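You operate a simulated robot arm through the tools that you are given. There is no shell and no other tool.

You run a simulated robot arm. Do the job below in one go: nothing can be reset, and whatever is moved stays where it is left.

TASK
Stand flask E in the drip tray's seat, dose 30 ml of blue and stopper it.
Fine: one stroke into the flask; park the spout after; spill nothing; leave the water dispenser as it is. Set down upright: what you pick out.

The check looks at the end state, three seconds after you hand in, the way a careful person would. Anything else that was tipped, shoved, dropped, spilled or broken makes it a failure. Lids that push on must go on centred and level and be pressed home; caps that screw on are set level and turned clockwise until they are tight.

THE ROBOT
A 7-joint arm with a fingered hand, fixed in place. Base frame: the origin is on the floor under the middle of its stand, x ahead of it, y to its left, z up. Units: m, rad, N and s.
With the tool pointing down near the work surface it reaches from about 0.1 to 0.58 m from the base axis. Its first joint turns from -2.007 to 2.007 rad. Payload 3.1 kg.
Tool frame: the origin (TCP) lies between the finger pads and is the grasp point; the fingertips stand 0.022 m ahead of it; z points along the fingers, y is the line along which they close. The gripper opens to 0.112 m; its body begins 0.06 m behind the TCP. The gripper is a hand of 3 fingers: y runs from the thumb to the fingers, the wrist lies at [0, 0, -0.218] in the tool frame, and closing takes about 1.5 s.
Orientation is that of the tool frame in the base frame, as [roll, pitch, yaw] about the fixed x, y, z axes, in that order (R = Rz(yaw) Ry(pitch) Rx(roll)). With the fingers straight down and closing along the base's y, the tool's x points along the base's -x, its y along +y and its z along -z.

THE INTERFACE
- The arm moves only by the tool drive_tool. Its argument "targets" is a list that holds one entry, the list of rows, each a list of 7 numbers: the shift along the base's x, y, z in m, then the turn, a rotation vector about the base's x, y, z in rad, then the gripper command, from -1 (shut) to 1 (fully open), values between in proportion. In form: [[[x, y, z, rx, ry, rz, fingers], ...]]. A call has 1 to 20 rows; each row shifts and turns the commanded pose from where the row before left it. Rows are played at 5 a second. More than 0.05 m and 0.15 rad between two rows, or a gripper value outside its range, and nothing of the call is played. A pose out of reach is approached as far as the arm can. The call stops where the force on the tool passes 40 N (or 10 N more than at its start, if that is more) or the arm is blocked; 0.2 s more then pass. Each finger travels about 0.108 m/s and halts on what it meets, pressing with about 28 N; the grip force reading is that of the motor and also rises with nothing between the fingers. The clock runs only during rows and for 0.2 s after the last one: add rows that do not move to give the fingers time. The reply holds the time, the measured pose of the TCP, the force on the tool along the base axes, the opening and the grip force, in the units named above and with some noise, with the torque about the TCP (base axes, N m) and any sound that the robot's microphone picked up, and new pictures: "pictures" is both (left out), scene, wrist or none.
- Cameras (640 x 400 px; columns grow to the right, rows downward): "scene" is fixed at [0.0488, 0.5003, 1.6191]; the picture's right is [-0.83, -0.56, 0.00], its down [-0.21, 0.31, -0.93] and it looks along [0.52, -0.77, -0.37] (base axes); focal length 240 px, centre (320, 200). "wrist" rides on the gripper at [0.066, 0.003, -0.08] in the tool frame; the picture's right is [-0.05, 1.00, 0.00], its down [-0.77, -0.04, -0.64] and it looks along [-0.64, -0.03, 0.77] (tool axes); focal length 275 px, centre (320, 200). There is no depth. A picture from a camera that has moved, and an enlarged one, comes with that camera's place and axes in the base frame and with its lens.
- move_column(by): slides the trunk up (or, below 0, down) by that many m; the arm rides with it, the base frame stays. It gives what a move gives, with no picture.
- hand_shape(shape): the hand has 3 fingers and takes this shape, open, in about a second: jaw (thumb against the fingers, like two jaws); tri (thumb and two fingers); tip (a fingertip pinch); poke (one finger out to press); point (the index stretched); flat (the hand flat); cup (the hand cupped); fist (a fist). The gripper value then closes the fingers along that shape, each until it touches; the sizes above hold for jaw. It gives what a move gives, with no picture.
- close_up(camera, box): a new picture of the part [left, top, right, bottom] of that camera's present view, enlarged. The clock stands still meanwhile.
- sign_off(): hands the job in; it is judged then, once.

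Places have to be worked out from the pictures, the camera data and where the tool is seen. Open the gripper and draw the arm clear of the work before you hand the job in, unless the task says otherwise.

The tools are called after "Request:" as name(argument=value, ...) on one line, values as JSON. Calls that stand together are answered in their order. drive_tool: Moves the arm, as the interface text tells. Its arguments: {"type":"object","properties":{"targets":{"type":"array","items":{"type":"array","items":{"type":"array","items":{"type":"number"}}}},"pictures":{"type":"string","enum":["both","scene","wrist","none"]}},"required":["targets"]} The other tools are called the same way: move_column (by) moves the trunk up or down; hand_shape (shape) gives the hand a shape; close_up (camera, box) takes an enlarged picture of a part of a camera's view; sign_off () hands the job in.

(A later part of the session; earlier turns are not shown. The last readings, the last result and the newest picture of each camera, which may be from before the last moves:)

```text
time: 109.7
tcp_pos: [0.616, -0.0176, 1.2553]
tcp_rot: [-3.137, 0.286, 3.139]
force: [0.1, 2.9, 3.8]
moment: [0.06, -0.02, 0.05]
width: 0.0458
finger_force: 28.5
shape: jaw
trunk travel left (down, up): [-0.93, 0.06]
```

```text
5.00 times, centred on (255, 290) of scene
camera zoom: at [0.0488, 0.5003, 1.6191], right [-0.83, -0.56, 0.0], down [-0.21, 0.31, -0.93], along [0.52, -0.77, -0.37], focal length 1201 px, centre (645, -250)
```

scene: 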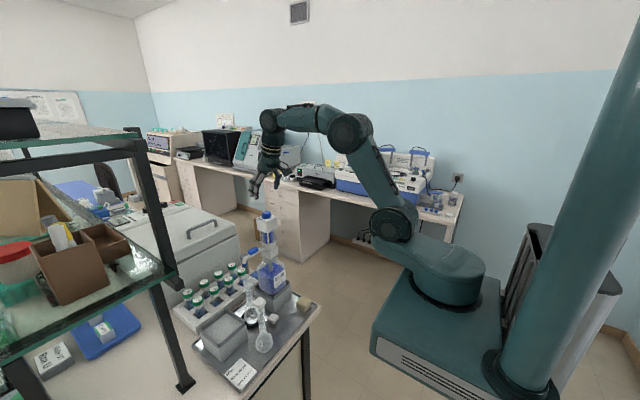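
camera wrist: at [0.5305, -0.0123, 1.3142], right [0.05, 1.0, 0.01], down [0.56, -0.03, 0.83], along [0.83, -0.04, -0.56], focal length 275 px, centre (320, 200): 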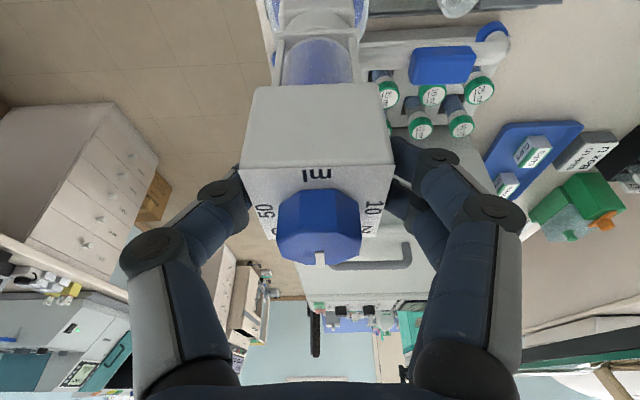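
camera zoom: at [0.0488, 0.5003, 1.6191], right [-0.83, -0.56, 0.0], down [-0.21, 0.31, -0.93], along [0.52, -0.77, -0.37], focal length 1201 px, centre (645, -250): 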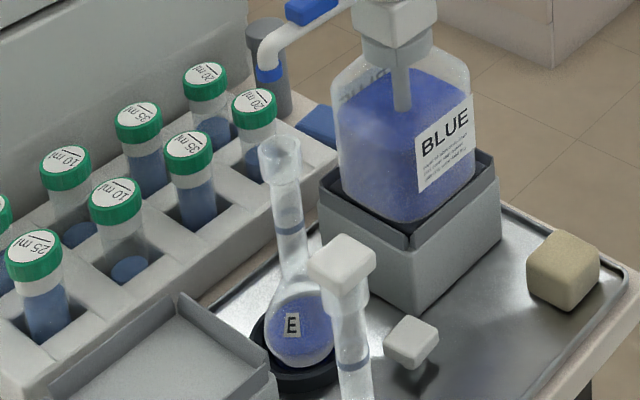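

The head is fully back up, the bottle level has dropped and the flask holds the dose, nothing spilled. Opening the hand and rising clear.

Request:
drive_tool(targets=[[[0, 0, 0.0005, 0, 0, 0, -0.3], [0, 0, 0, 0, 0, 0, -0.1], [0, 0, 0, 0, 0, 0, 0.2], [0, 0, 0, 0, 0, 0, 0.43], [0, 0, 0, 0, 0, 0, 0.43], [0, 0, 0.02, 0, 0, 0, 0.43], [0, 0, 0.03, 0, 0, 0, 0.43], [0, 0, 0.03, 0, 0, 0, 0.43], [0, 0, 0.03, 0, 0, 0, 0.43], [-0.03, 0.0, 0, 0, 0, 0, 0.43], [-0.04, 0.0, 0, 0, 0, 0, 0.43], [-0.04, 0.02, 0, 0, 0, 0, 0.43], [0, 0, 0, 0, 0, 0, 0.43]]], pictures="both")

Request:
close_up(camera="scene", box=[230, 200, 320, 330])

Request:
close_up(camera="wrist", box=[220, 20, 420, 200])

```text
time: 112.5
tcp_pos: [0.5065, 0.0014, 1.3639]
tcp_rot: [-3.137, 0.284, 3.139]
force: [0.1, 0.4, -0.4]
moment: [0.01, -0.03, -0.02]
width: 0.0797
finger_force: 0.0
shape: jaw
trunk travel left (down, up): [-0.93, 0.06]
camera wrist: at [0.42, 0.0054, 1.4222], right [0.05, 1.0, 0.01], down [0.56, -0.03, 0.83], along [0.83, -0.04, -0.56], focal length 275 px, centre (320, 200)
```

scene: 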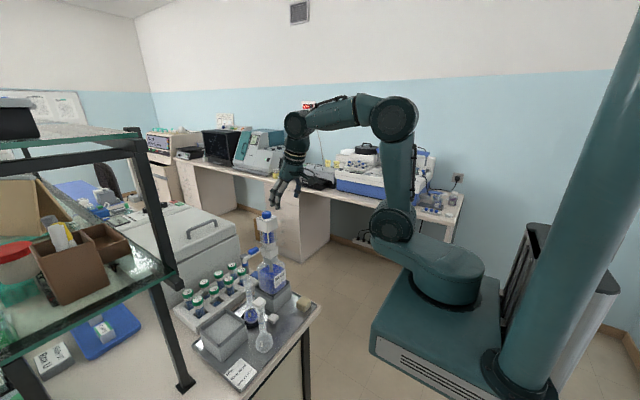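
wrist: 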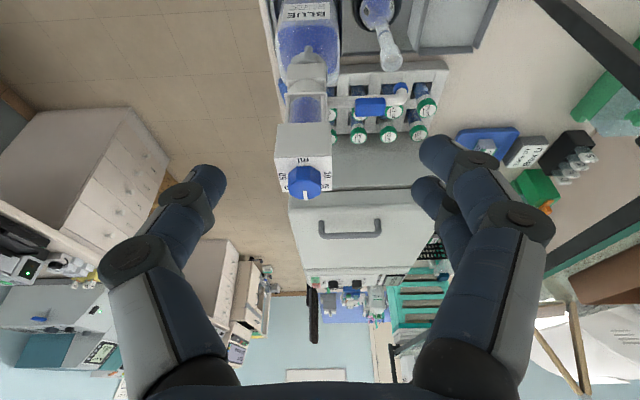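

```text
3.08 times, centred on (275, 265) of scene
camera zoom: at [0.0488, 0.5003, 1.6191], right [-0.83, -0.56, 0.0], down [-0.21, 0.31, -0.93], along [0.52, -0.77, -0.37], focal length 739 px, centre (458, 0)
```

zoom: 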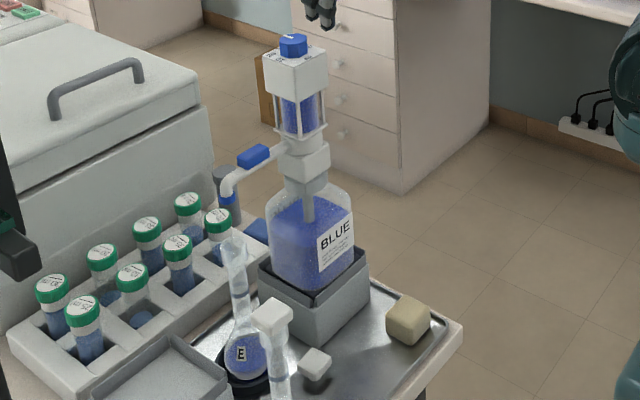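

```text
2.22 times, centred on (320, 110) of wrist
camera zoom: at [0.42, 0.0054, 1.4222], right [0.05, 1.0, 0.01], down [0.56, -0.03, 0.83], along [0.83, -0.04, -0.56], focal length 612 px, centre (320, 400)
```

zoom: 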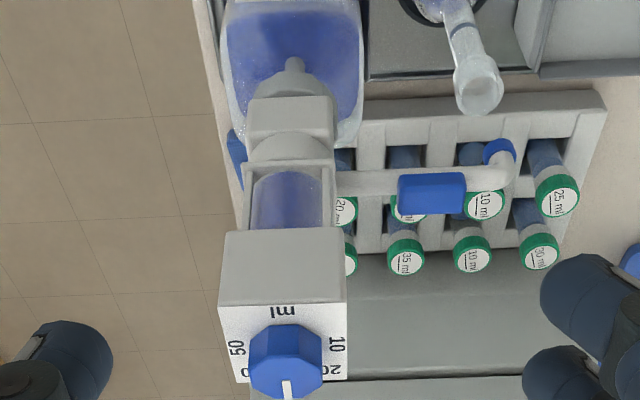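

Dosing is done; now to park the spout. I'll use the thumb of the open jaw as a pusher on the +x side of the spout: moving around behind it at height first, then looking before descending.

Request:
drive_tool(targets=[[[0.01, 0.03, 0, 0, -0.075, 0, 0.43], [0.01, 0.03, 0, 0, -0.075, 0, 0.43], [0.02, 0.03, 0, 0, 0, 0, 0.43], [0.03, 0.029, 0, 0, 0, 0, 0.43], [0.035, 0, -0.02, 0, 0, 0, 0.43], [0.0335, 0, -0.03, 0, 0, 0, 0.43], [0, 0, -0.03, 0, 0, 0, 0.43], [0, 0, 0, 0, 0, 0, 0.43]]], pictures="both")

Request:
close_up(camera="scene", box=[215, 180, 315, 300])

```text
time: 114.3
tcp_pos: [0.6456, 0.1201, 1.2866]
tcp_rot: [-3.137, 0.436, 3.137]
force: [-0.2, 0.2, 0.1]
moment: [-0.01, 0.03, 0.0]
width: 0.0797
finger_force: 0.1
shape: jaw
trunk travel left (down, up): [-0.93, 0.06]
camera wrist: at [0.5517, 0.1253, 1.3313], right [0.05, 1.0, 0.02], down [0.43, -0.03, 0.9], along [0.9, -0.04, -0.43], focal length 275 px, centre (320, 200)
```

scene: 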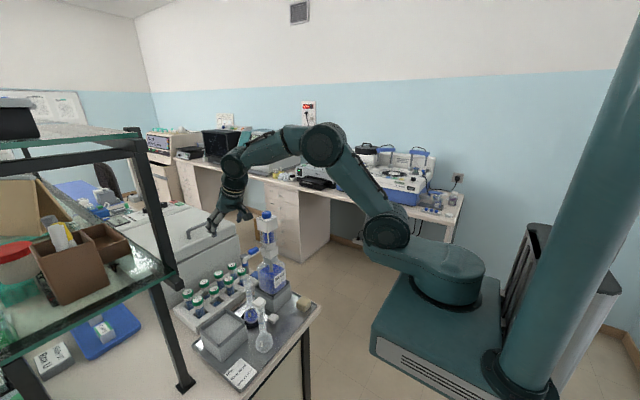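
wrist: 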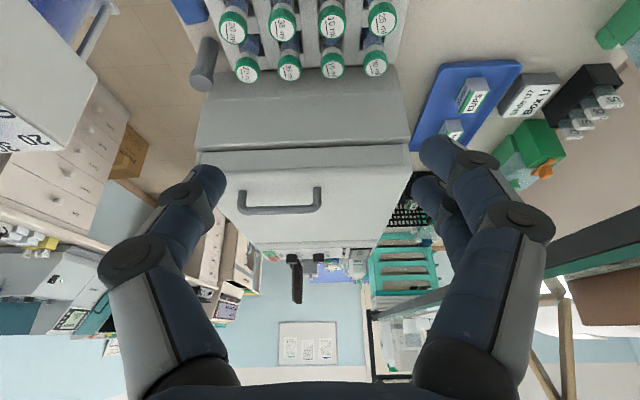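

```text
3.33 times, centred on (265, 240) of scene
camera zoom: at [0.0488, 0.5003, 1.6191], right [-0.83, -0.56, 0.0], down [-0.21, 0.31, -0.93], along [0.52, -0.77, -0.37], focal length 801 px, centre (503, 67)
```

zoom: 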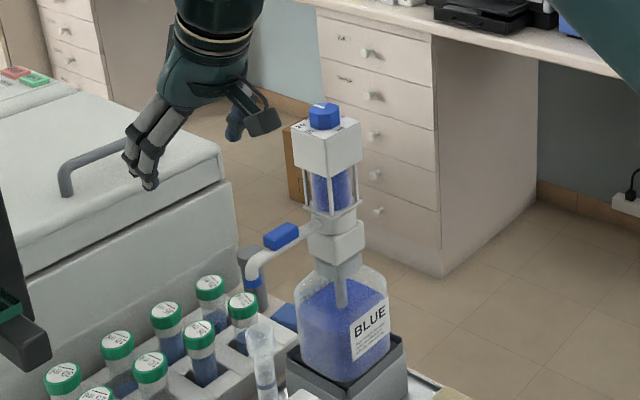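

The thumb (scene x≈237) will come down just behind the spout's bend. Descending to the tube's height.

Request:
drive_tool(targets=[[[0, 0, -0.03, 0, 0, 0, 0.43], [0, 0, -0.03, 0, 0, 0, 0.43], [0, 0, -0.03, 0, 0, 0, 0.43], [0, 0, -0.03, 0, 0, 0, 0.43], [0, 0, 0, 0, 0, 0, 0.43]]], pictures="wrist")

Request:
close_up(camera="scene", box=[225, 210, 295, 300])

Request:
close_up(camera="wrist", box=[120, 80, 360, 260])

```text
time: 115.5
tcp_pos: [0.6467, 0.1216, 1.1641]
tcp_rot: [-3.135, 0.437, 3.137]
force: [0.3, 0.2, -0.2]
moment: [-0.03, 0.0, -0.02]
width: 0.08
finger_force: 0.0
shape: jaw
trunk travel left (down, up): [-0.93, 0.06]
camera wrist: at [0.5522, 0.1256, 1.2104], right [0.05, 1.0, 0.02], down [0.43, -0.03, 0.9], along [0.9, -0.04, -0.43], focal length 275 px, centre (320, 200)
```

wrist: 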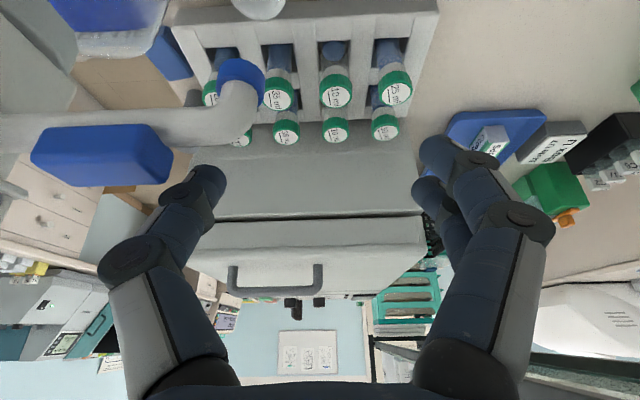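

```text
4.44 times, centred on (260, 255) of scene
camera zoom: at [0.0488, 0.5003, 1.6191], right [-0.83, -0.56, 0.0], down [-0.21, 0.31, -0.93], along [0.52, -0.77, -0.37], focal length 1067 px, centre (587, -44)
```

zoom: 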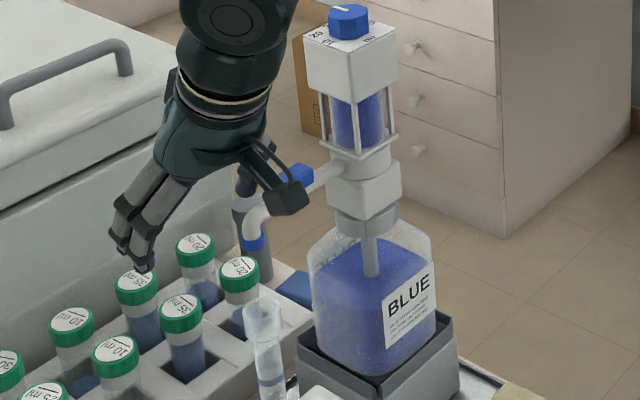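

```text
2.22 times, centred on (240, 170) of wrist
camera zoom: at [0.5522, 0.1256, 1.2104], right [0.05, 1.0, 0.02], down [0.43, -0.03, 0.9], along [0.9, -0.04, -0.43], focal length 612 px, centre (498, 267)
```

zoom: 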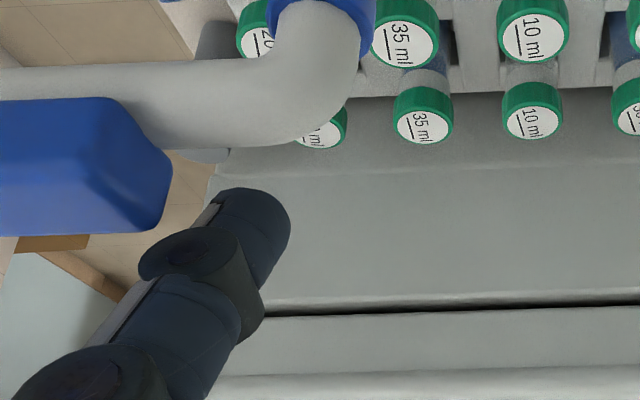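

The thumb is level with the tube and ~14 mm behind it. Sweeping it back along the arc (−x), first to about 120°, then checking.

Request:
drive_tool(targets=[[[-0.0075, 0, 0, 0, 0, 0, 0.43], [-0.007, 0, 0, 0, 0, 0, 0.43], [-0.0084, 0.0004, 0, 0, 0, 0, 0.43], [-0.0084, 0.0004, 0, 0, 0, 0, 0.43], [-0.0084, 0.0003, 0, 0, 0, 0, 0.43], [-0.0082, -0.0018, 0, 0, 0, 0, 0.43], [-0.0082, -0.0018, 0, 0, 0, 0, 0.43], [-0.0081, -0.0019, 0, 0, 0, 0, 0.43], [0, 0, 0, 0, 0, 0, 0.43]]], pictures="wrist")

Request:
close_up(camera="scene", box=[225, 210, 315, 310])

```text
time: 117.5
tcp_pos: [0.581, 0.1173, 1.1647]
tcp_rot: [-3.137, 0.438, 3.14]
force: [-0.3, 0.3, 0.5]
moment: [0.0, -0.03, 0.03]
width: 0.0796
finger_force: 0.1
shape: jaw
trunk travel left (down, up): [-0.93, 0.06]
camera wrist: at [0.4865, 0.1218, 1.2105], right [0.05, 1.0, 0.02], down [0.43, -0.03, 0.9], along [0.9, -0.04, -0.43], focal length 275 px, centre (320, 200)
```

wrist: 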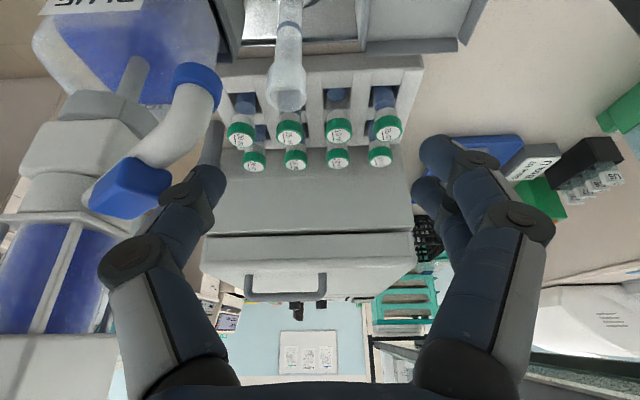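

```text
4.00 times, centred on (270, 260) of scene
camera zoom: at [0.0488, 0.5003, 1.6191], right [-0.83, -0.56, 0.0], down [-0.21, 0.31, -0.93], along [0.52, -0.77, -0.37], focal length 961 px, centre (520, -40)
```

zoom: 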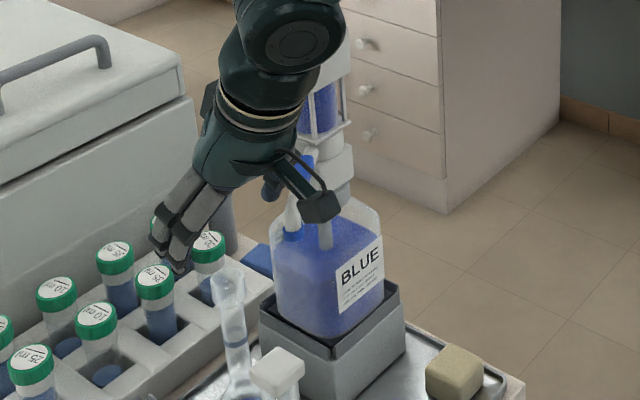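

The spout follows (now ~125°). Continuing the sweep to about 150°.

Request:
drive_tool(targets=[[[-0.0074, -0.0039, 0, 0, 0, 0, 0.43], [-0.0074, -0.0039, 0, 0, 0, 0, 0.43], [-0.0075, -0.0039, 0, 0, 0, 0, 0.43], [-0.0062, -0.0057, 0, 0, 0, 0, 0.43], [-0.0062, -0.0057, 0, 0, 0, 0, 0.43], [-0.0061, -0.0057, 0, 0, 0, 0, 0.43], [0, 0, 0, 0, 0, 0, 0.43]]], pictures="wrist")

Request:
close_up(camera="scene", box=[225, 210, 315, 310])

```text
time: 119.1
tcp_pos: [0.5386, 0.0881, 1.1654]
tcp_rot: [-3.136, 0.436, 3.139]
force: [-0.3, 0.0, 0.0]
moment: [-0.04, -0.02, 0.0]
width: 0.0796
finger_force: 0.0
shape: jaw
trunk travel left (down, up): [-0.93, 0.06]
camera wrist: at [0.4461, 0.0926, 1.2107], right [0.05, 1.0, 0.02], down [0.43, -0.03, 0.9], along [0.9, -0.04, -0.43], focal length 275 px, centre (320, 200)
```

wrist: 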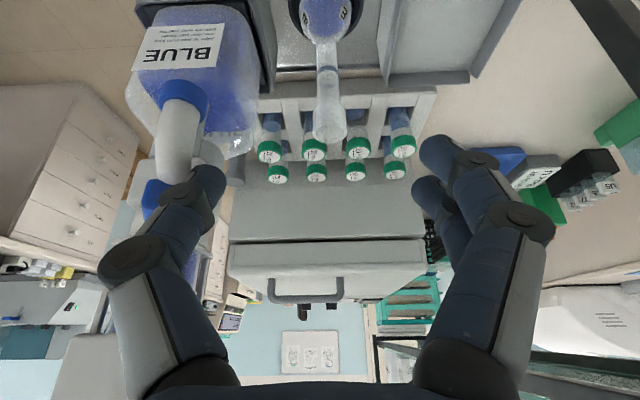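

```text
4.00 times, centred on (270, 260) of scene
camera zoom: at [0.0488, 0.5003, 1.6191], right [-0.83, -0.56, 0.0], down [-0.21, 0.31, -0.93], along [0.52, -0.77, -0.37], focal length 961 px, centre (520, -40)
```

zoom: 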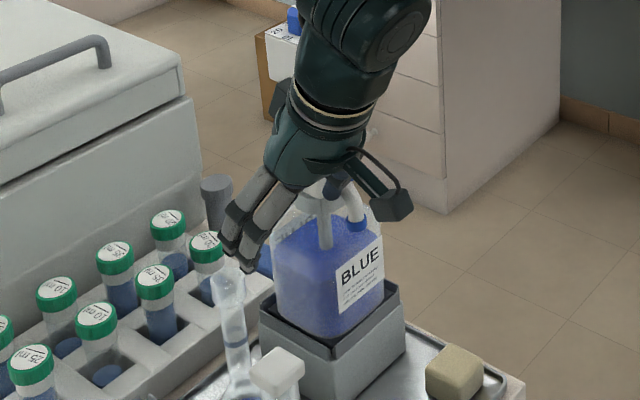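

Spout at ~154°. Continuing to about 168°, then finishing by sight.

Request:
drive_tool(targets=[[[-0.0045, -0.0071, 0, 0, 0, 0, 0.43], [-0.0045, -0.0071, 0, 0, 0, 0, 0.43], [-0.0045, -0.0071, 0, 0, 0, 0, 0.43], [-0.0025, -0.006, 0, 0, 0, 0, 0.43], [0, 0, 0, 0, 0, 0, 0.43]]], pictures="wrist")

Request:
close_up(camera="scene", box=[240, 210, 310, 290])

```text
time: 120.3
tcp_pos: [0.5226, 0.0609, 1.165]
tcp_rot: [-3.136, 0.437, 3.139]
force: [0.1, 0.4, -0.3]
moment: [0.01, -0.01, -0.05]
width: 0.0798
finger_force: 0.1
shape: jaw
trunk travel left (down, up): [-0.93, 0.06]
camera wrist: at [0.43, 0.065, 1.2098], right [0.05, 1.0, 0.01], down [0.43, -0.03, 0.9], along [0.9, -0.04, -0.43], focal length 275 px, centre (320, 200)
```

wrist: 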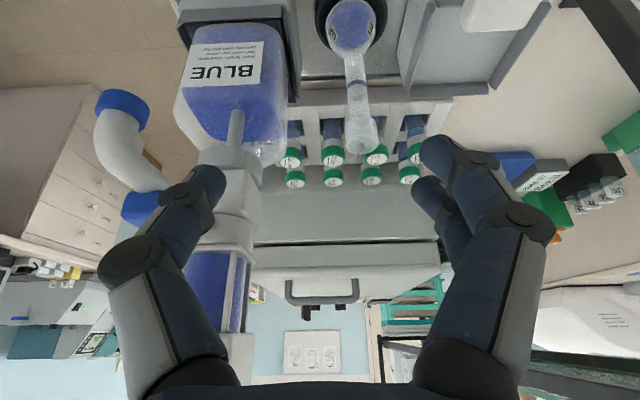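

```text
5.00 times, centred on (275, 250) of scene
camera zoom: at [0.0488, 0.5003, 1.6191], right [-0.83, -0.56, 0.0], down [-0.21, 0.31, -0.93], along [0.52, -0.77, -0.37], focal length 1201 px, centre (545, -50)
```

zoom: 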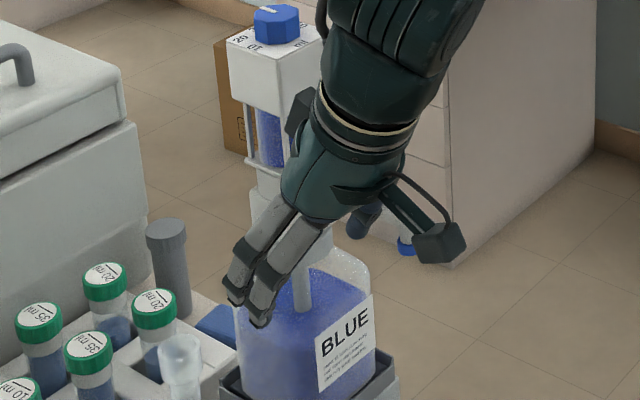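

The spout seems to have settled back at its original direction (tip ≈ (0.513, -0.018)). Withdrawing the hand upward to compare with the initial view.

Request:
drive_tool(targets=[[[0, 0.01, 0.01, 0, 0, 0, 0.43], [-0.01, 0.005, 0.03, 0, 0, 0, 0.43], [-0.02, 0, 0.03, 0, 0.075, 0, 0.43], [-0.02, 0, 0.03, 0, 0.075, 0, 0.43], [-0.02, 0, 0.02, 0, 0, 0, 0.43], [0, 0, 0, 0, 0, 0, 0.43]]], pictures="both")

Request:
close_up(camera="scene", box=[240, 200, 300, 300])

Request:
close_up(camera="wrist", box=[200, 40, 400, 190])

```text
time: 121.7
tcp_pos: [0.4539, 0.0767, 1.2835]
tcp_rot: [-3.137, 0.284, 3.14]
force: [0.0, 0.2, -0.8]
moment: [0.01, 0.02, -0.04]
width: 0.0797
finger_force: 0.0
shape: jaw
trunk travel left (down, up): [-0.93, 0.06]
camera wrist: at [0.3674, 0.0803, 1.3425], right [0.05, 1.0, 0.01], down [0.56, -0.03, 0.83], along [0.83, -0.04, -0.56], focal length 275 px, centre (320, 200)
```

scene: 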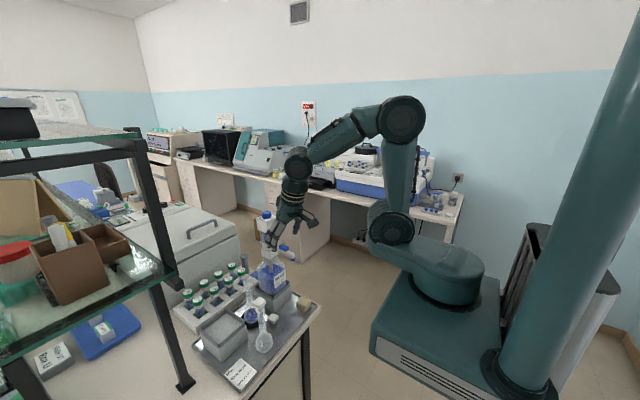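
wrist: 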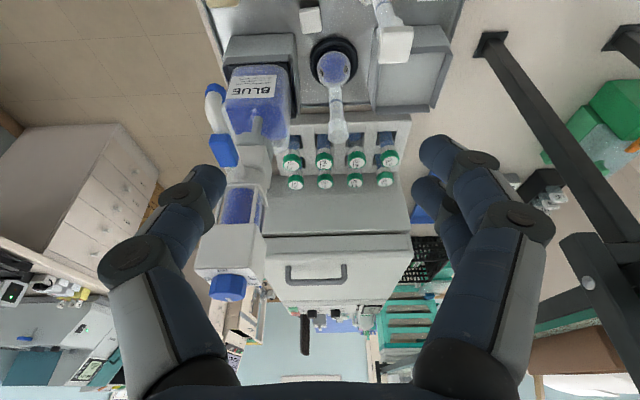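

```text
4.00 times, centred on (270, 250) of scene
camera zoom: at [0.0488, 0.5003, 1.6191], right [-0.83, -0.56, 0.0], down [-0.21, 0.31, -0.93], along [0.52, -0.77, -0.37], focal length 961 px, centre (520, 0)
```

zoom: 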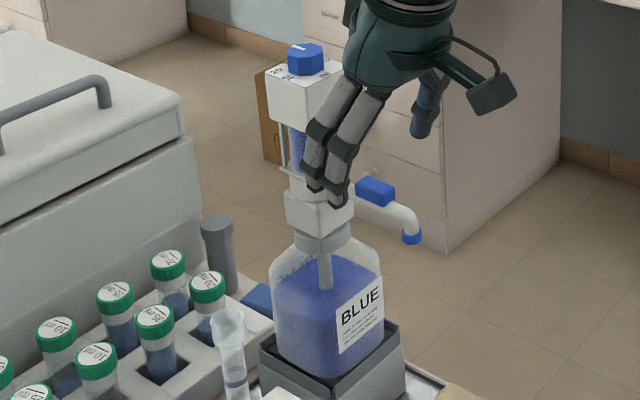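

```text
2.67 times, centred on (300, 115) of wrist
camera zoom: at [0.3674, 0.0803, 1.3425], right [0.05, 1.0, 0.01], down [0.56, -0.03, 0.83], along [0.83, -0.04, -0.56], focal length 734 px, centre (373, 427)
```

zoom: 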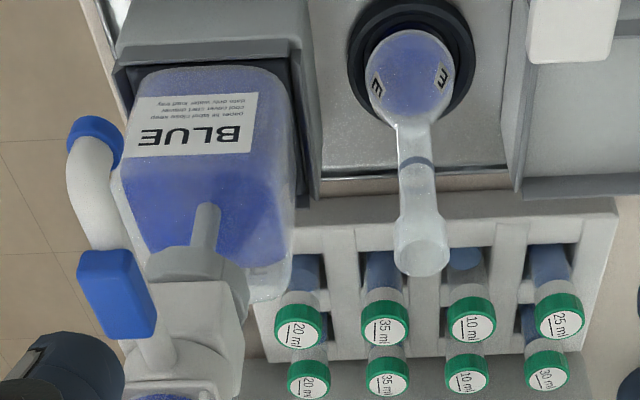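

The spout is parked exactly as it was at the start (tip at the same pixel), and E holds the blue dose. Next the stopper: lower the trunk 0.2 m from a safe spot and look at it.

Request:
drive_tool(targets=[[[-0.01, -0.012, 0, 0, 0, 0, 0.1], [-0.01, -0.012, 0, 0, 0, 0, 0.0], [0, 0, 0, 0, 0, 0, 0.0]]], pictures="none")

Request:
move_column(by=-0.2)

Request:
drive_tool(targets=[[[0, 0, 0, 0, 0, 0, 0.0]]], pictures="both")

Request:
close_up(camera="wrist", box=[240, 40, 400, 160])

Request:
close_up(camera="scene", box=[235, 280, 315, 350])

```text
time: 122.5
tcp_pos: [0.4339, 0.0526, 1.2845]
tcp_rot: [-3.137, 0.285, 3.14]
force: [-0.1, 0.1, -0.3]
moment: [-0.01, -0.03, 0.03]
width: 0.0568
finger_force: 0.1
shape: jaw
trunk travel left (down, up): [-0.93, 0.06]
```

```text
time: 124.6
tcp_pos: [0.4321, 0.0514, 1.084]
tcp_rot: [-3.137, 0.286, 3.141]
force: [-0.4, -0.2, -0.5]
moment: [-0.01, 0.02, -0.02]
width: 0.0566
finger_force: 0.1
shape: jaw
trunk travel left (down, up): [-0.73, 0.26]
```

```text
time: 125.0
tcp_pos: [0.4334, 0.0517, 1.0848]
tcp_rot: [-3.139, 0.286, 3.141]
force: [-0.3, 0.8, -0.3]
moment: [0.02, 0.01, 0.01]
width: 0.0565
finger_force: 0.1
shape: jaw
trunk travel left (down, up): [-0.73, 0.26]
camera wrist: at [0.347, 0.0557, 1.1429], right [0.05, 1.0, 0.01], down [0.56, -0.03, 0.83], along [0.83, -0.04, -0.56], focal length 275 px, centre (320, 200)
```

scene: 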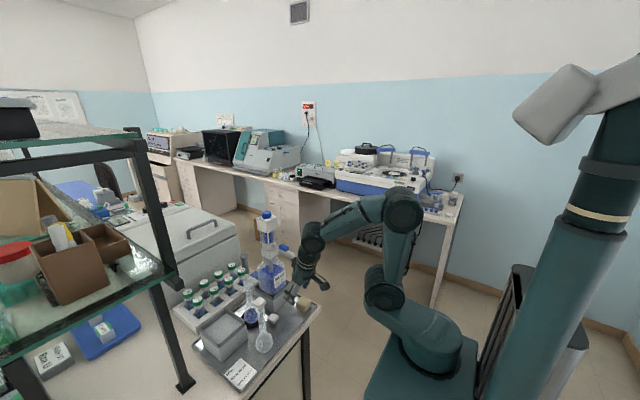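
wrist: 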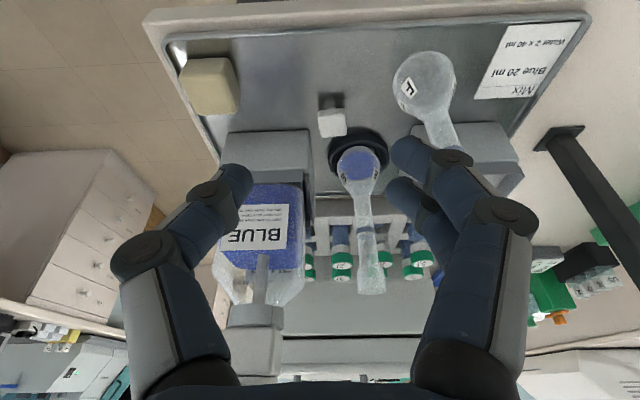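

```text
3.33 times, centred on (320, 100) of wrist
camera zoom: at [0.347, 0.0557, 1.1429], right [0.05, 1.0, 0.01], down [0.56, -0.03, 0.83], along [0.83, -0.04, -0.56], focal length 918 px, centre (320, 533)
```

zoom: 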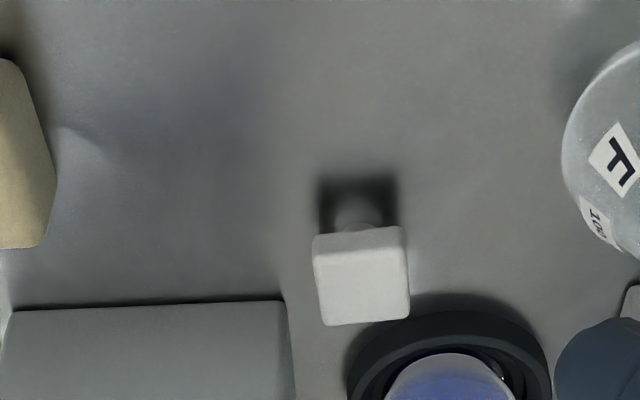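

```text
5.71 times, centred on (275, 315) of scene
camera zoom: at [0.0488, 0.5003, 1.6191], right [-0.83, -0.56, 0.0], down [-0.21, 0.31, -0.93], along [0.52, -0.77, -0.37], focal length 1372 px, centre (577, -457)
```

zoom: 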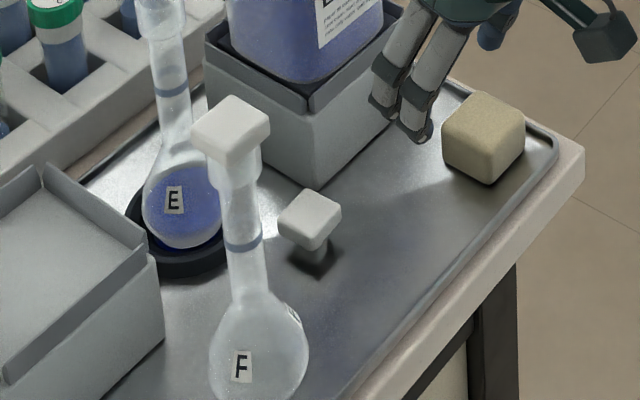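

The stopper stands at about (0.546, 0.061), head top z≈0.915. Moving above it and descending partway with the hand open 0.056.

Request:
drive_tool(targets=[[[0.0275, 0.0025, 0, 0, 0, 0, 0.05], [0.0275, 0.0025, 0, 0, 0, 0, 0.05], [0.0275, 0.0025, 0, 0, 0, 0, 0.05], [0.0275, 0.0022, 0, 0, 0, 0, 0.05], [0, 0, -0.03, 0, 0, 0, 0.05], [0, 0, -0.03, 0, 0, 0, 0.05], [0, 0, -0.03, 0, 0, 0, 0.05], [0, 0, -0.025, 0, 0, 0, 0.05], [0, 0, 0, 0, 0, 0, 0.05]]], pictures="wrist")

Request:
close_up(camera="wrist", box=[200, 40, 440, 220])

Request:
close_up(camera="scene", box=[245, 260, 315, 350])

```text
time: 127.0
tcp_pos: [0.5431, 0.0633, 0.9692]
tcp_rot: [-3.136, 0.287, 3.14]
force: [0.5, 0.6, 0.0]
moment: [0.02, 0.02, 0.0]
width: 0.0583
finger_force: 0.0
shape: jaw
trunk travel left (down, up): [-0.73, 0.26]
camera wrist: at [0.4575, 0.0673, 1.0281], right [0.05, 1.0, 0.01], down [0.56, -0.03, 0.83], along [0.83, -0.04, -0.56], focal length 275 px, centre (320, 200)
```

wrist: 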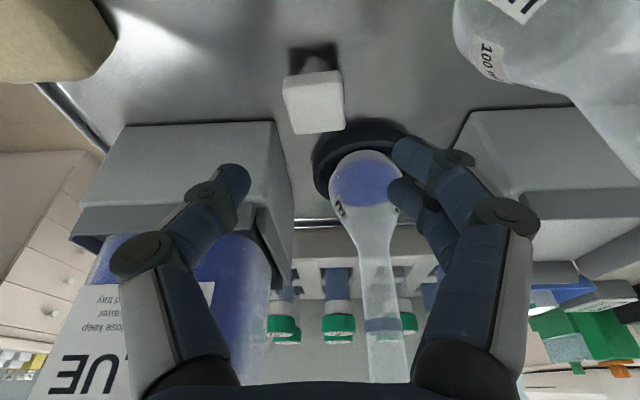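

```text
2.22 times, centred on (320, 130) of wrist
camera zoom: at [0.4575, 0.0673, 1.0281], right [0.05, 1.0, 0.01], down [0.56, -0.03, 0.83], along [0.83, -0.04, -0.56], focal length 612 px, centre (320, 356)
```

zoom: 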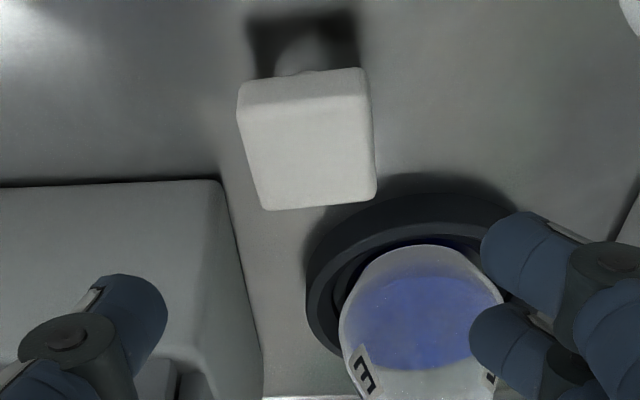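

```text
4.44 times, centred on (280, 305) of scene
camera zoom: at [0.0488, 0.5003, 1.6191], right [-0.83, -0.56, 0.0], down [-0.21, 0.31, -0.93], along [0.52, -0.77, -0.37], focal length 1067 px, centre (498, -267)
```

zoom: 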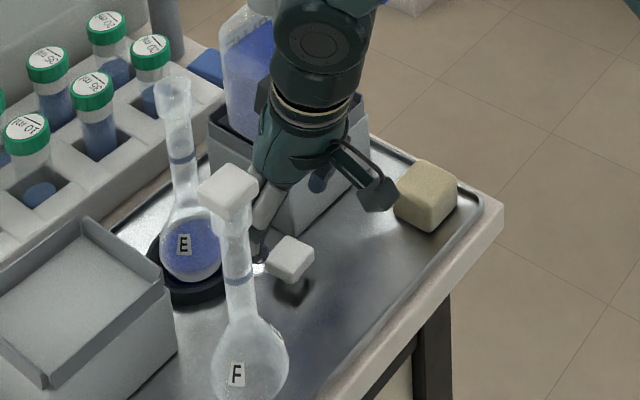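

Head centre measured at (0.547, 0.0611); shifting -2.5 mm in y and descending to grip height.

Request:
drive_tool(targets=[[[0, -0.0025, -0.012, 0, 0, 0, 0.05], [0, 0, -0.014, 0, 0, 0, 0.05], [0, 0, -0.012, 0, 0, 0, 0.05], [0, 0, -0.01, 0, 0, 0, 0.05], [0, 0, 0, 0, 0, 0, 0.05]]], pictures="wrist")

Request:
close_up(camera="wrist", box=[200, 60, 440, 240])

Request:
close_up(camera="scene", box=[255, 280, 315, 340])

```text
time: 128.2
tcp_pos: [0.5422, 0.0588, 0.9215]
tcp_rot: [-3.136, 0.285, 3.14]
force: [-0.8, 0.3, 0.2]
moment: [-0.04, 0.03, -0.01]
width: 0.0583
finger_force: 0.0
shape: jaw
trunk travel left (down, up): [-0.73, 0.26]
camera wrist: at [0.4569, 0.0631, 0.9799], right [0.05, 1.0, 0.01], down [0.56, -0.03, 0.83], along [0.83, -0.04, -0.56], focal length 275 px, centre (320, 200)
```

wrist: 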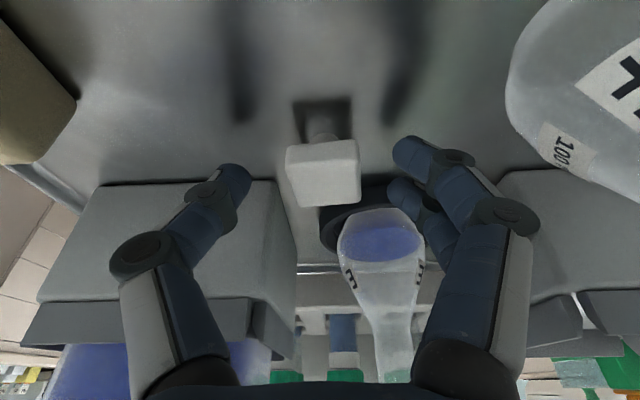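

```text
2.22 times, centred on (320, 150) of wrist
camera zoom: at [0.4569, 0.0631, 0.9799], right [0.05, 1.0, 0.01], down [0.56, -0.03, 0.83], along [0.83, -0.04, -0.56], focal length 612 px, centre (320, 311)
```

zoom: 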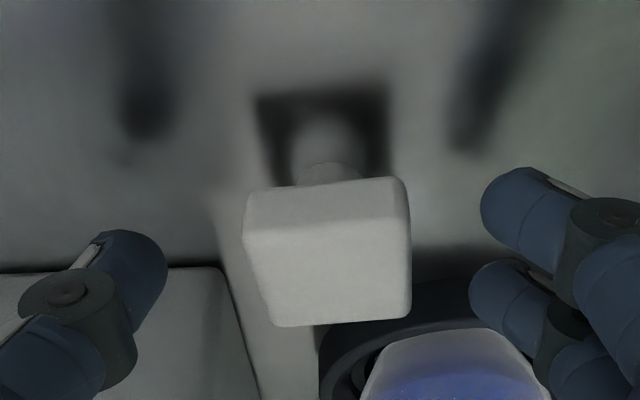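

```text
6.67 times, centred on (285, 310) of scene
camera zoom: at [0.0488, 0.5003, 1.6191], right [-0.83, -0.56, 0.0], down [-0.21, 0.31, -0.93], along [0.52, -0.77, -0.37], focal length 1601 px, centre (553, -533)
```

zoom: 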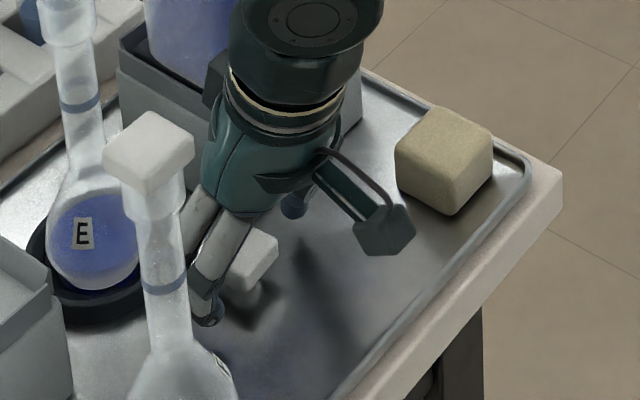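

The stopper sits in the same place between the fingers as in the first grip (within ~1 mm). Closing on it.

Request:
drive_tool(targets=[[[0, 0.0012, 0, 0, 0, 0, 0.0], [0, 0, 0, 0, 0, 0, -0.2], [0, 0, 0, 0, 0, 0, -0.4], [0, 0, 0, 0, 0, 0, -0.6], [0, 0, 0, 0, 0, 0, -0.85], [0, 0, 0, 0, 0, 0, -0.85]]], pictures="wrist")

Request:
close_up(camera="wrist", box=[200, 60, 440, 240])

```text
time: 129.6
tcp_pos: [0.5441, 0.06, 0.921]
tcp_rot: [-3.135, 0.286, 3.139]
force: [-0.8, -0.2, 1.1]
moment: [-0.05, 0.01, -0.02]
width: 0.0241
finger_force: 28.4
shape: jaw
trunk travel left (down, up): [-0.73, 0.26]
camera wrist: at [0.4572, 0.0644, 0.9801], right [0.05, 1.0, 0.01], down [0.56, -0.03, 0.83], along [0.83, -0.04, -0.56], focal length 275 px, centre (320, 200)
```

wrist: 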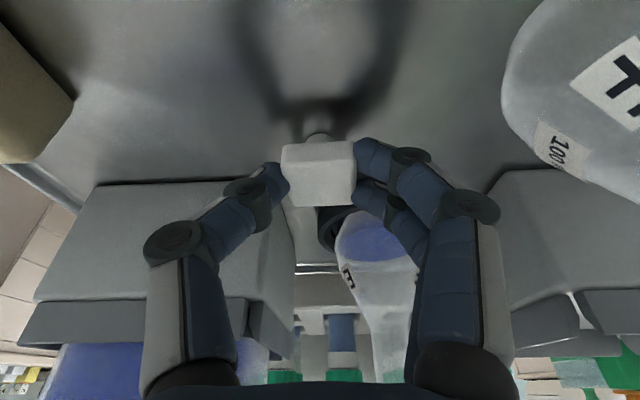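

```text
2.22 times, centred on (320, 150) of wrist
camera zoom: at [0.4572, 0.0644, 0.9801], right [0.05, 1.0, 0.01], down [0.56, -0.03, 0.83], along [0.83, -0.04, -0.56], focal length 612 px, centre (320, 311)
```

zoom: 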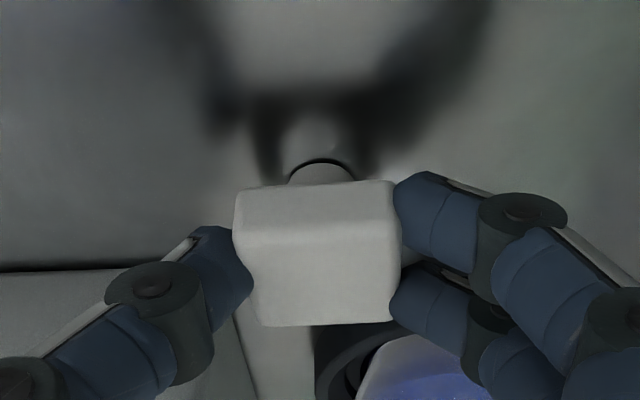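

Gripped. Lifting it 60 mm and checking that it hangs level.

Request:
drive_tool(targets=[[[0, 0, 0.01, 0, 0, 0, -1], [0, 0, 0.02, 0, 0, 0, -1], [0, 0, 0.03, 0, 0, 0, -1], [0, 0, 0.03, 0, 0, 0, -1], [0, 0, 0, 0, 0, 0, -1]]], pictures="wrist")

Request:
close_up(camera="scene", box=[255, 270, 305, 320])

Request:
close_up(camera="wrist", box=[260, 90, 380, 220])

```text
time: 130.8
tcp_pos: [0.5446, 0.0585, 1.0104]
tcp_rot: [-3.137, 0.284, 3.14]
force: [0.8, 0.1, -0.7]
moment: [-0.02, -0.01, -0.02]
width: 0.0244
finger_force: 27.7
shape: jaw
trunk travel left (down, up): [-0.73, 0.26]
camera wrist: at [0.4583, 0.0631, 1.0698], right [0.05, 1.0, 0.01], down [0.56, -0.03, 0.83], along [0.83, -0.04, -0.56], focal length 275 px, centre (320, 200)
```

wrist: 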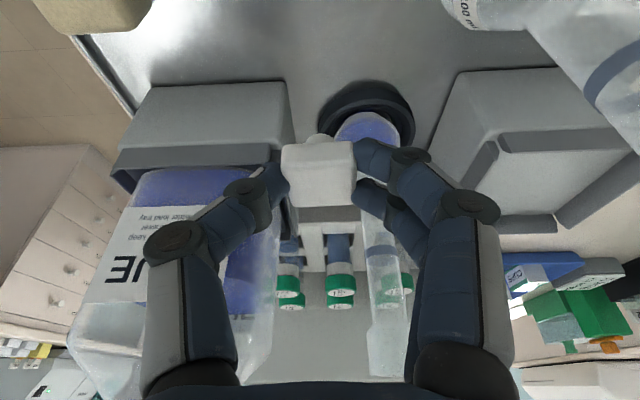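

```text
8.00 times, centred on (280, 295) of scene
camera zoom: at [0.0488, 0.5003, 1.6191], right [-0.83, -0.56, 0.0], down [-0.21, 0.31, -0.93], along [0.52, -0.77, -0.37], focal length 1921 px, centre (640, -560)
```

zoom: 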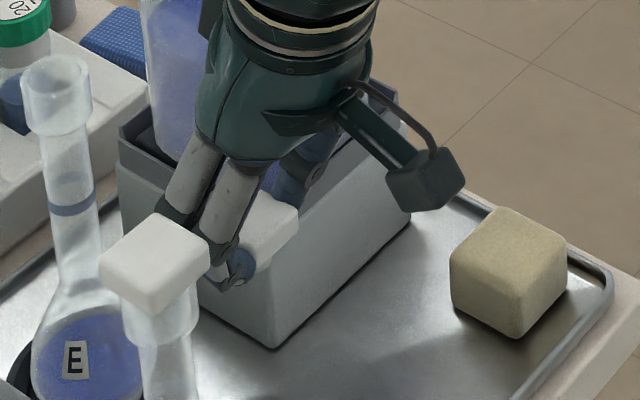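

```text
3.08 times, centred on (320, 155) of wrist
camera zoom: at [0.4583, 0.0631, 1.0698], right [0.05, 1.0, 0.01], down [0.56, -0.03, 0.83], along [0.83, -0.04, -0.56], focal length 847 px, centre (320, 338)
```

zoom: 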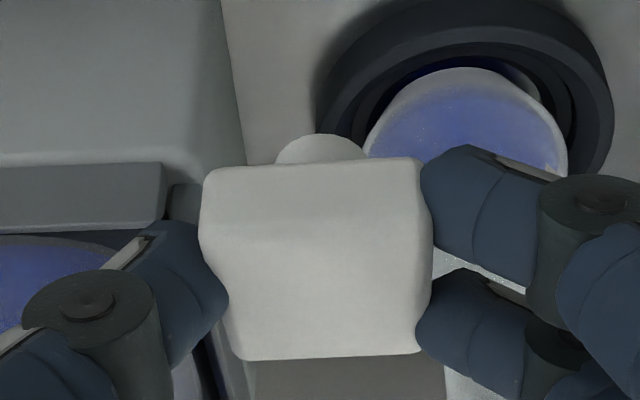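

The stopper hangs level, same pose as when I pulled it. Raising to clear the rim and moving over flask E.

Request:
drive_tool(targets=[[[0, 0, 0.03, 0, 0, 0, -1], [0, 0, 0.035, 0, 0, 0, -1], [0, 0, 0.035, 0, 0, 0, -1], [0.005, 0.005, 0.035, 0, 0, 0, -1], [0.02, 0.009, 0, 0, 0, 0, -1], [0.025, 0.01, 0, 0, 0, 0, -1], [0.0255, 0.0105, 0, 0, 0, 0, -1], [0, 0, 0, 0, 0, 0, -1]]], pictures="wrist")

Request:
close_up(camera="wrist", box=[240, 60, 400, 220])

Request:
close_up(camera="scene", box=[230, 240, 280, 300])

```text
time: 132.6
tcp_pos: [0.6179, 0.0941, 1.1456]
tcp_rot: [-3.136, 0.284, 3.139]
force: [-1.0, -0.1, -0.2]
moment: [0.01, -0.01, -0.02]
width: 0.0243
finger_force: 27.4
shape: jaw
trunk travel left (down, up): [-0.73, 0.26]
camera wrist: at [0.5314, 0.0983, 1.2048], right [0.05, 1.0, 0.01], down [0.56, -0.03, 0.83], along [0.83, -0.04, -0.56], focal length 275 px, centre (320, 200)
```

wrist: 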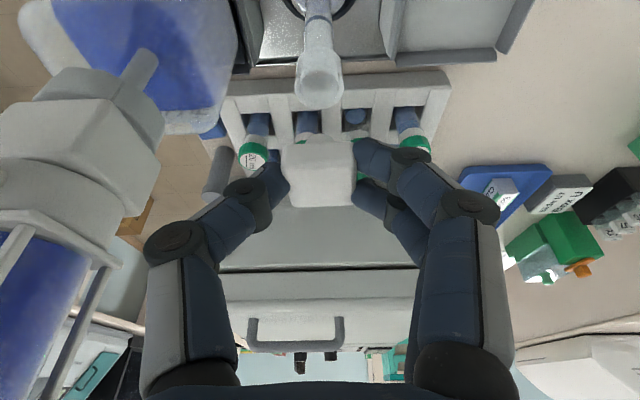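

```text
2.50 times, centred on (320, 140) of wrist
camera zoom: at [0.5314, 0.0983, 1.2048], right [0.05, 1.0, 0.01], down [0.56, -0.03, 0.83], along [0.83, -0.04, -0.56], focal length 688 px, centre (320, 350)
```

zoom: 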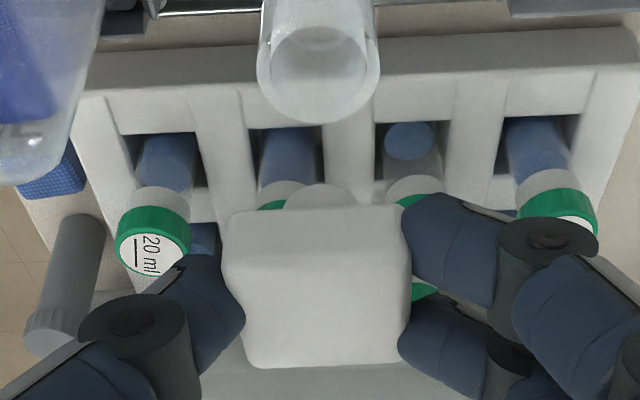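

```text
6.67 times, centred on (255, 270) of scene
camera zoom: at [0.0488, 0.5003, 1.6191], right [-0.83, -0.56, 0.0], down [-0.21, 0.31, -0.93], along [0.52, -0.77, -0.37], focal length 1601 px, centre (753, -267)
```

zoom: 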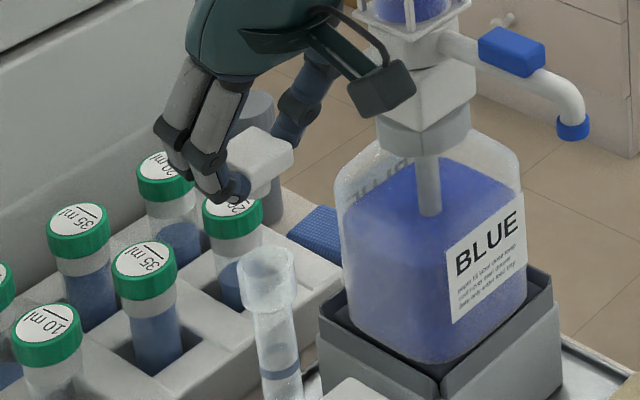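

In the wrist view the plug is in line with the mouth in y; from the scene it seems ~1 mm short in x. Lowering to just above the rim with a 1 mm x-correction and re-checking.

Request:
drive_tool(targets=[[[0.001, 0, -0.006, 0, 0, 0, -1], [0, 0, -0.006, 0, 0, 0, -1], [0, 0, -0.006, 0, 0, 0, -1], [0, 0, 0, 0, 0, 0, -1]]], pictures="none")

Request:
close_up(camera="wrist", box=[260, 60, 380, 180])

Request:
close_up(camera="scene", box=[240, 255, 275, 295])

```text
time: 133.6
tcp_pos: [0.6191, 0.0938, 1.1279]
tcp_rot: [-3.136, 0.286, 3.138]
force: [-1.1, -0.9, 0.3]
moment: [0.03, 0.04, -0.01]
width: 0.0245
finger_force: 27.8
shape: jaw
trunk travel left (down, up): [-0.73, 0.26]
```

```text
3.33 times, centred on (320, 120) of wrist
camera zoom: at [0.533, 0.0987, 1.1872], right [0.05, 1.0, 0.01], down [0.56, -0.03, 0.83], along [0.83, -0.04, -0.56], focal length 918 px, centre (320, 467)
```

zoom: 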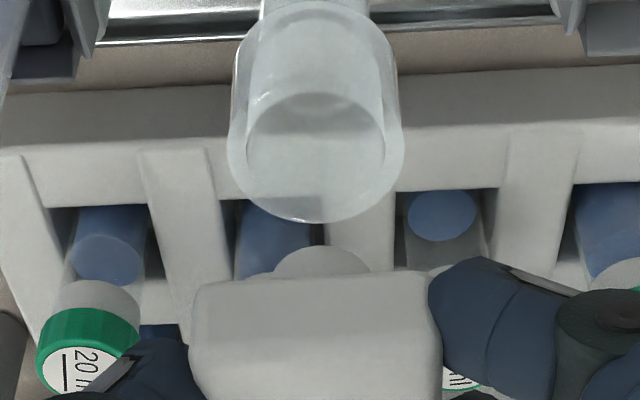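

```text
10.00 times, centred on (258, 275) of scene
camera zoom: at [0.0488, 0.5003, 1.6191], right [-0.83, -0.56, 0.0], down [-0.21, 0.31, -0.93], along [0.52, -0.77, -0.37], focal length 2402 px, centre (945, -550)
```

zoom: 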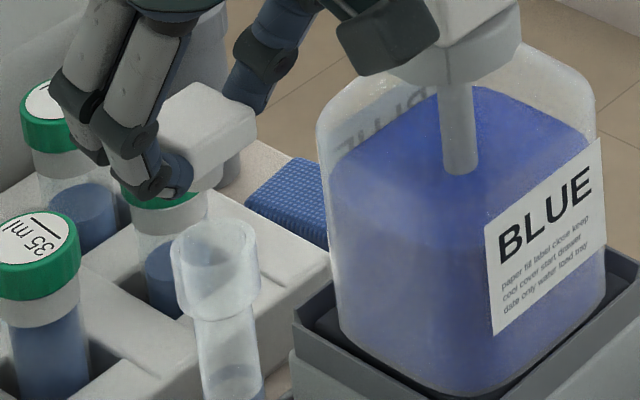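

The plug lines up with the mouth just as when it was withdrawn. Lowering slowly into the mouth while watching for contact.

Request:
drive_tool(targets=[[[0, 0, -0.003, 0, 0, 0, -1], [0, 0, -0.003, 0, 0, 0, -1], [0, 0, -0.003, 0, 0, 0, -1], [0, 0, 0, 0, 0, 0, -1]]], pictures="none")

Request:
close_up(camera="wrist", box=[260, 70, 380, 190])

Request:
close_up(camera="scene", box=[240, 255, 275, 295])

```text
time: 134.6
tcp_pos: [0.6182, 0.0956, 1.1199]
tcp_rot: [-3.136, 0.287, 3.141]
force: [0.9, 1.1, -0.2]
moment: [0.0, 0.01, 0.0]
width: 0.0245
finger_force: 28.2
shape: jaw
trunk travel left (down, up): [-0.73, 0.26]
```

```text
3.33 times, centred on (320, 130) of wrist
camera zoom: at [0.5325, 0.0985, 1.1786], right [0.05, 1.0, 0.01], down [0.56, -0.03, 0.83], along [0.83, -0.04, -0.56], focal length 918 px, centre (320, 433)
```

zoom: 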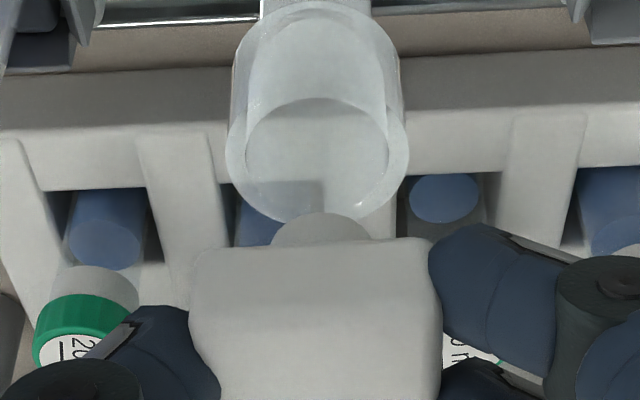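

```text
10.00 times, centred on (258, 275) of scene
camera zoom: at [0.0488, 0.5003, 1.6191], right [-0.83, -0.56, 0.0], down [-0.21, 0.31, -0.93], along [0.52, -0.77, -0.37], focal length 2402 px, centre (945, -550)
```

zoom: 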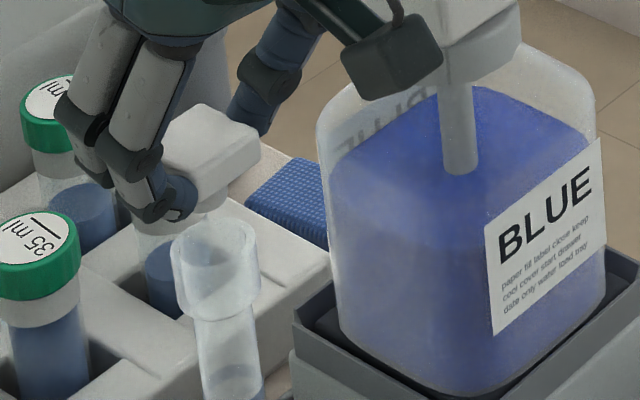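

No contact yet. Zooming in tighter to verify x-alignment from the scene before inserting.

Request:
close_up(camera="scene", box=[248, 262, 268, 286])

Request:
close_up(camera="wrist", box=[285, 95, 355, 150])

```text
16.00 times, centred on (258, 274) of scene
camera zoom: at [0.0488, 0.5003, 1.6191], right [-0.83, -0.56, 0.0], down [-0.21, 0.31, -0.93], along [0.52, -0.77, -0.37], focal length 3843 px, centre (1312, -984)
```

zoom: 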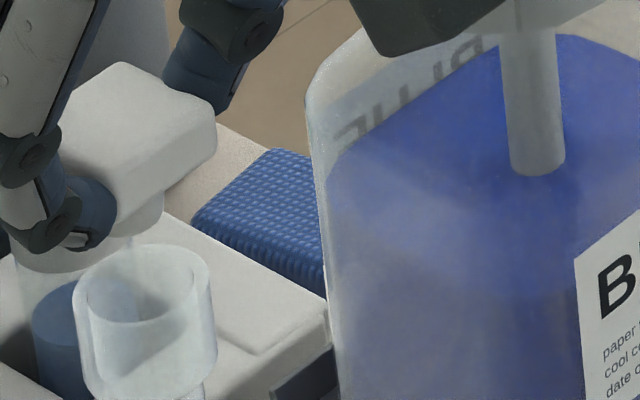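

```text
7.27 times, centred on (320, 122) of wrist
camera zoom: at [0.5325, 0.0985, 1.1786], right [0.05, 1.0, 0.01], down [0.56, -0.03, 0.83], along [0.83, -0.04, -0.56], focal length 2002 px, centre (320, 764)
```

zoom: 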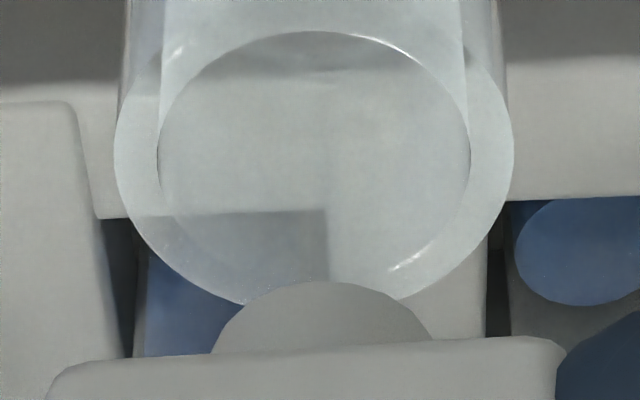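

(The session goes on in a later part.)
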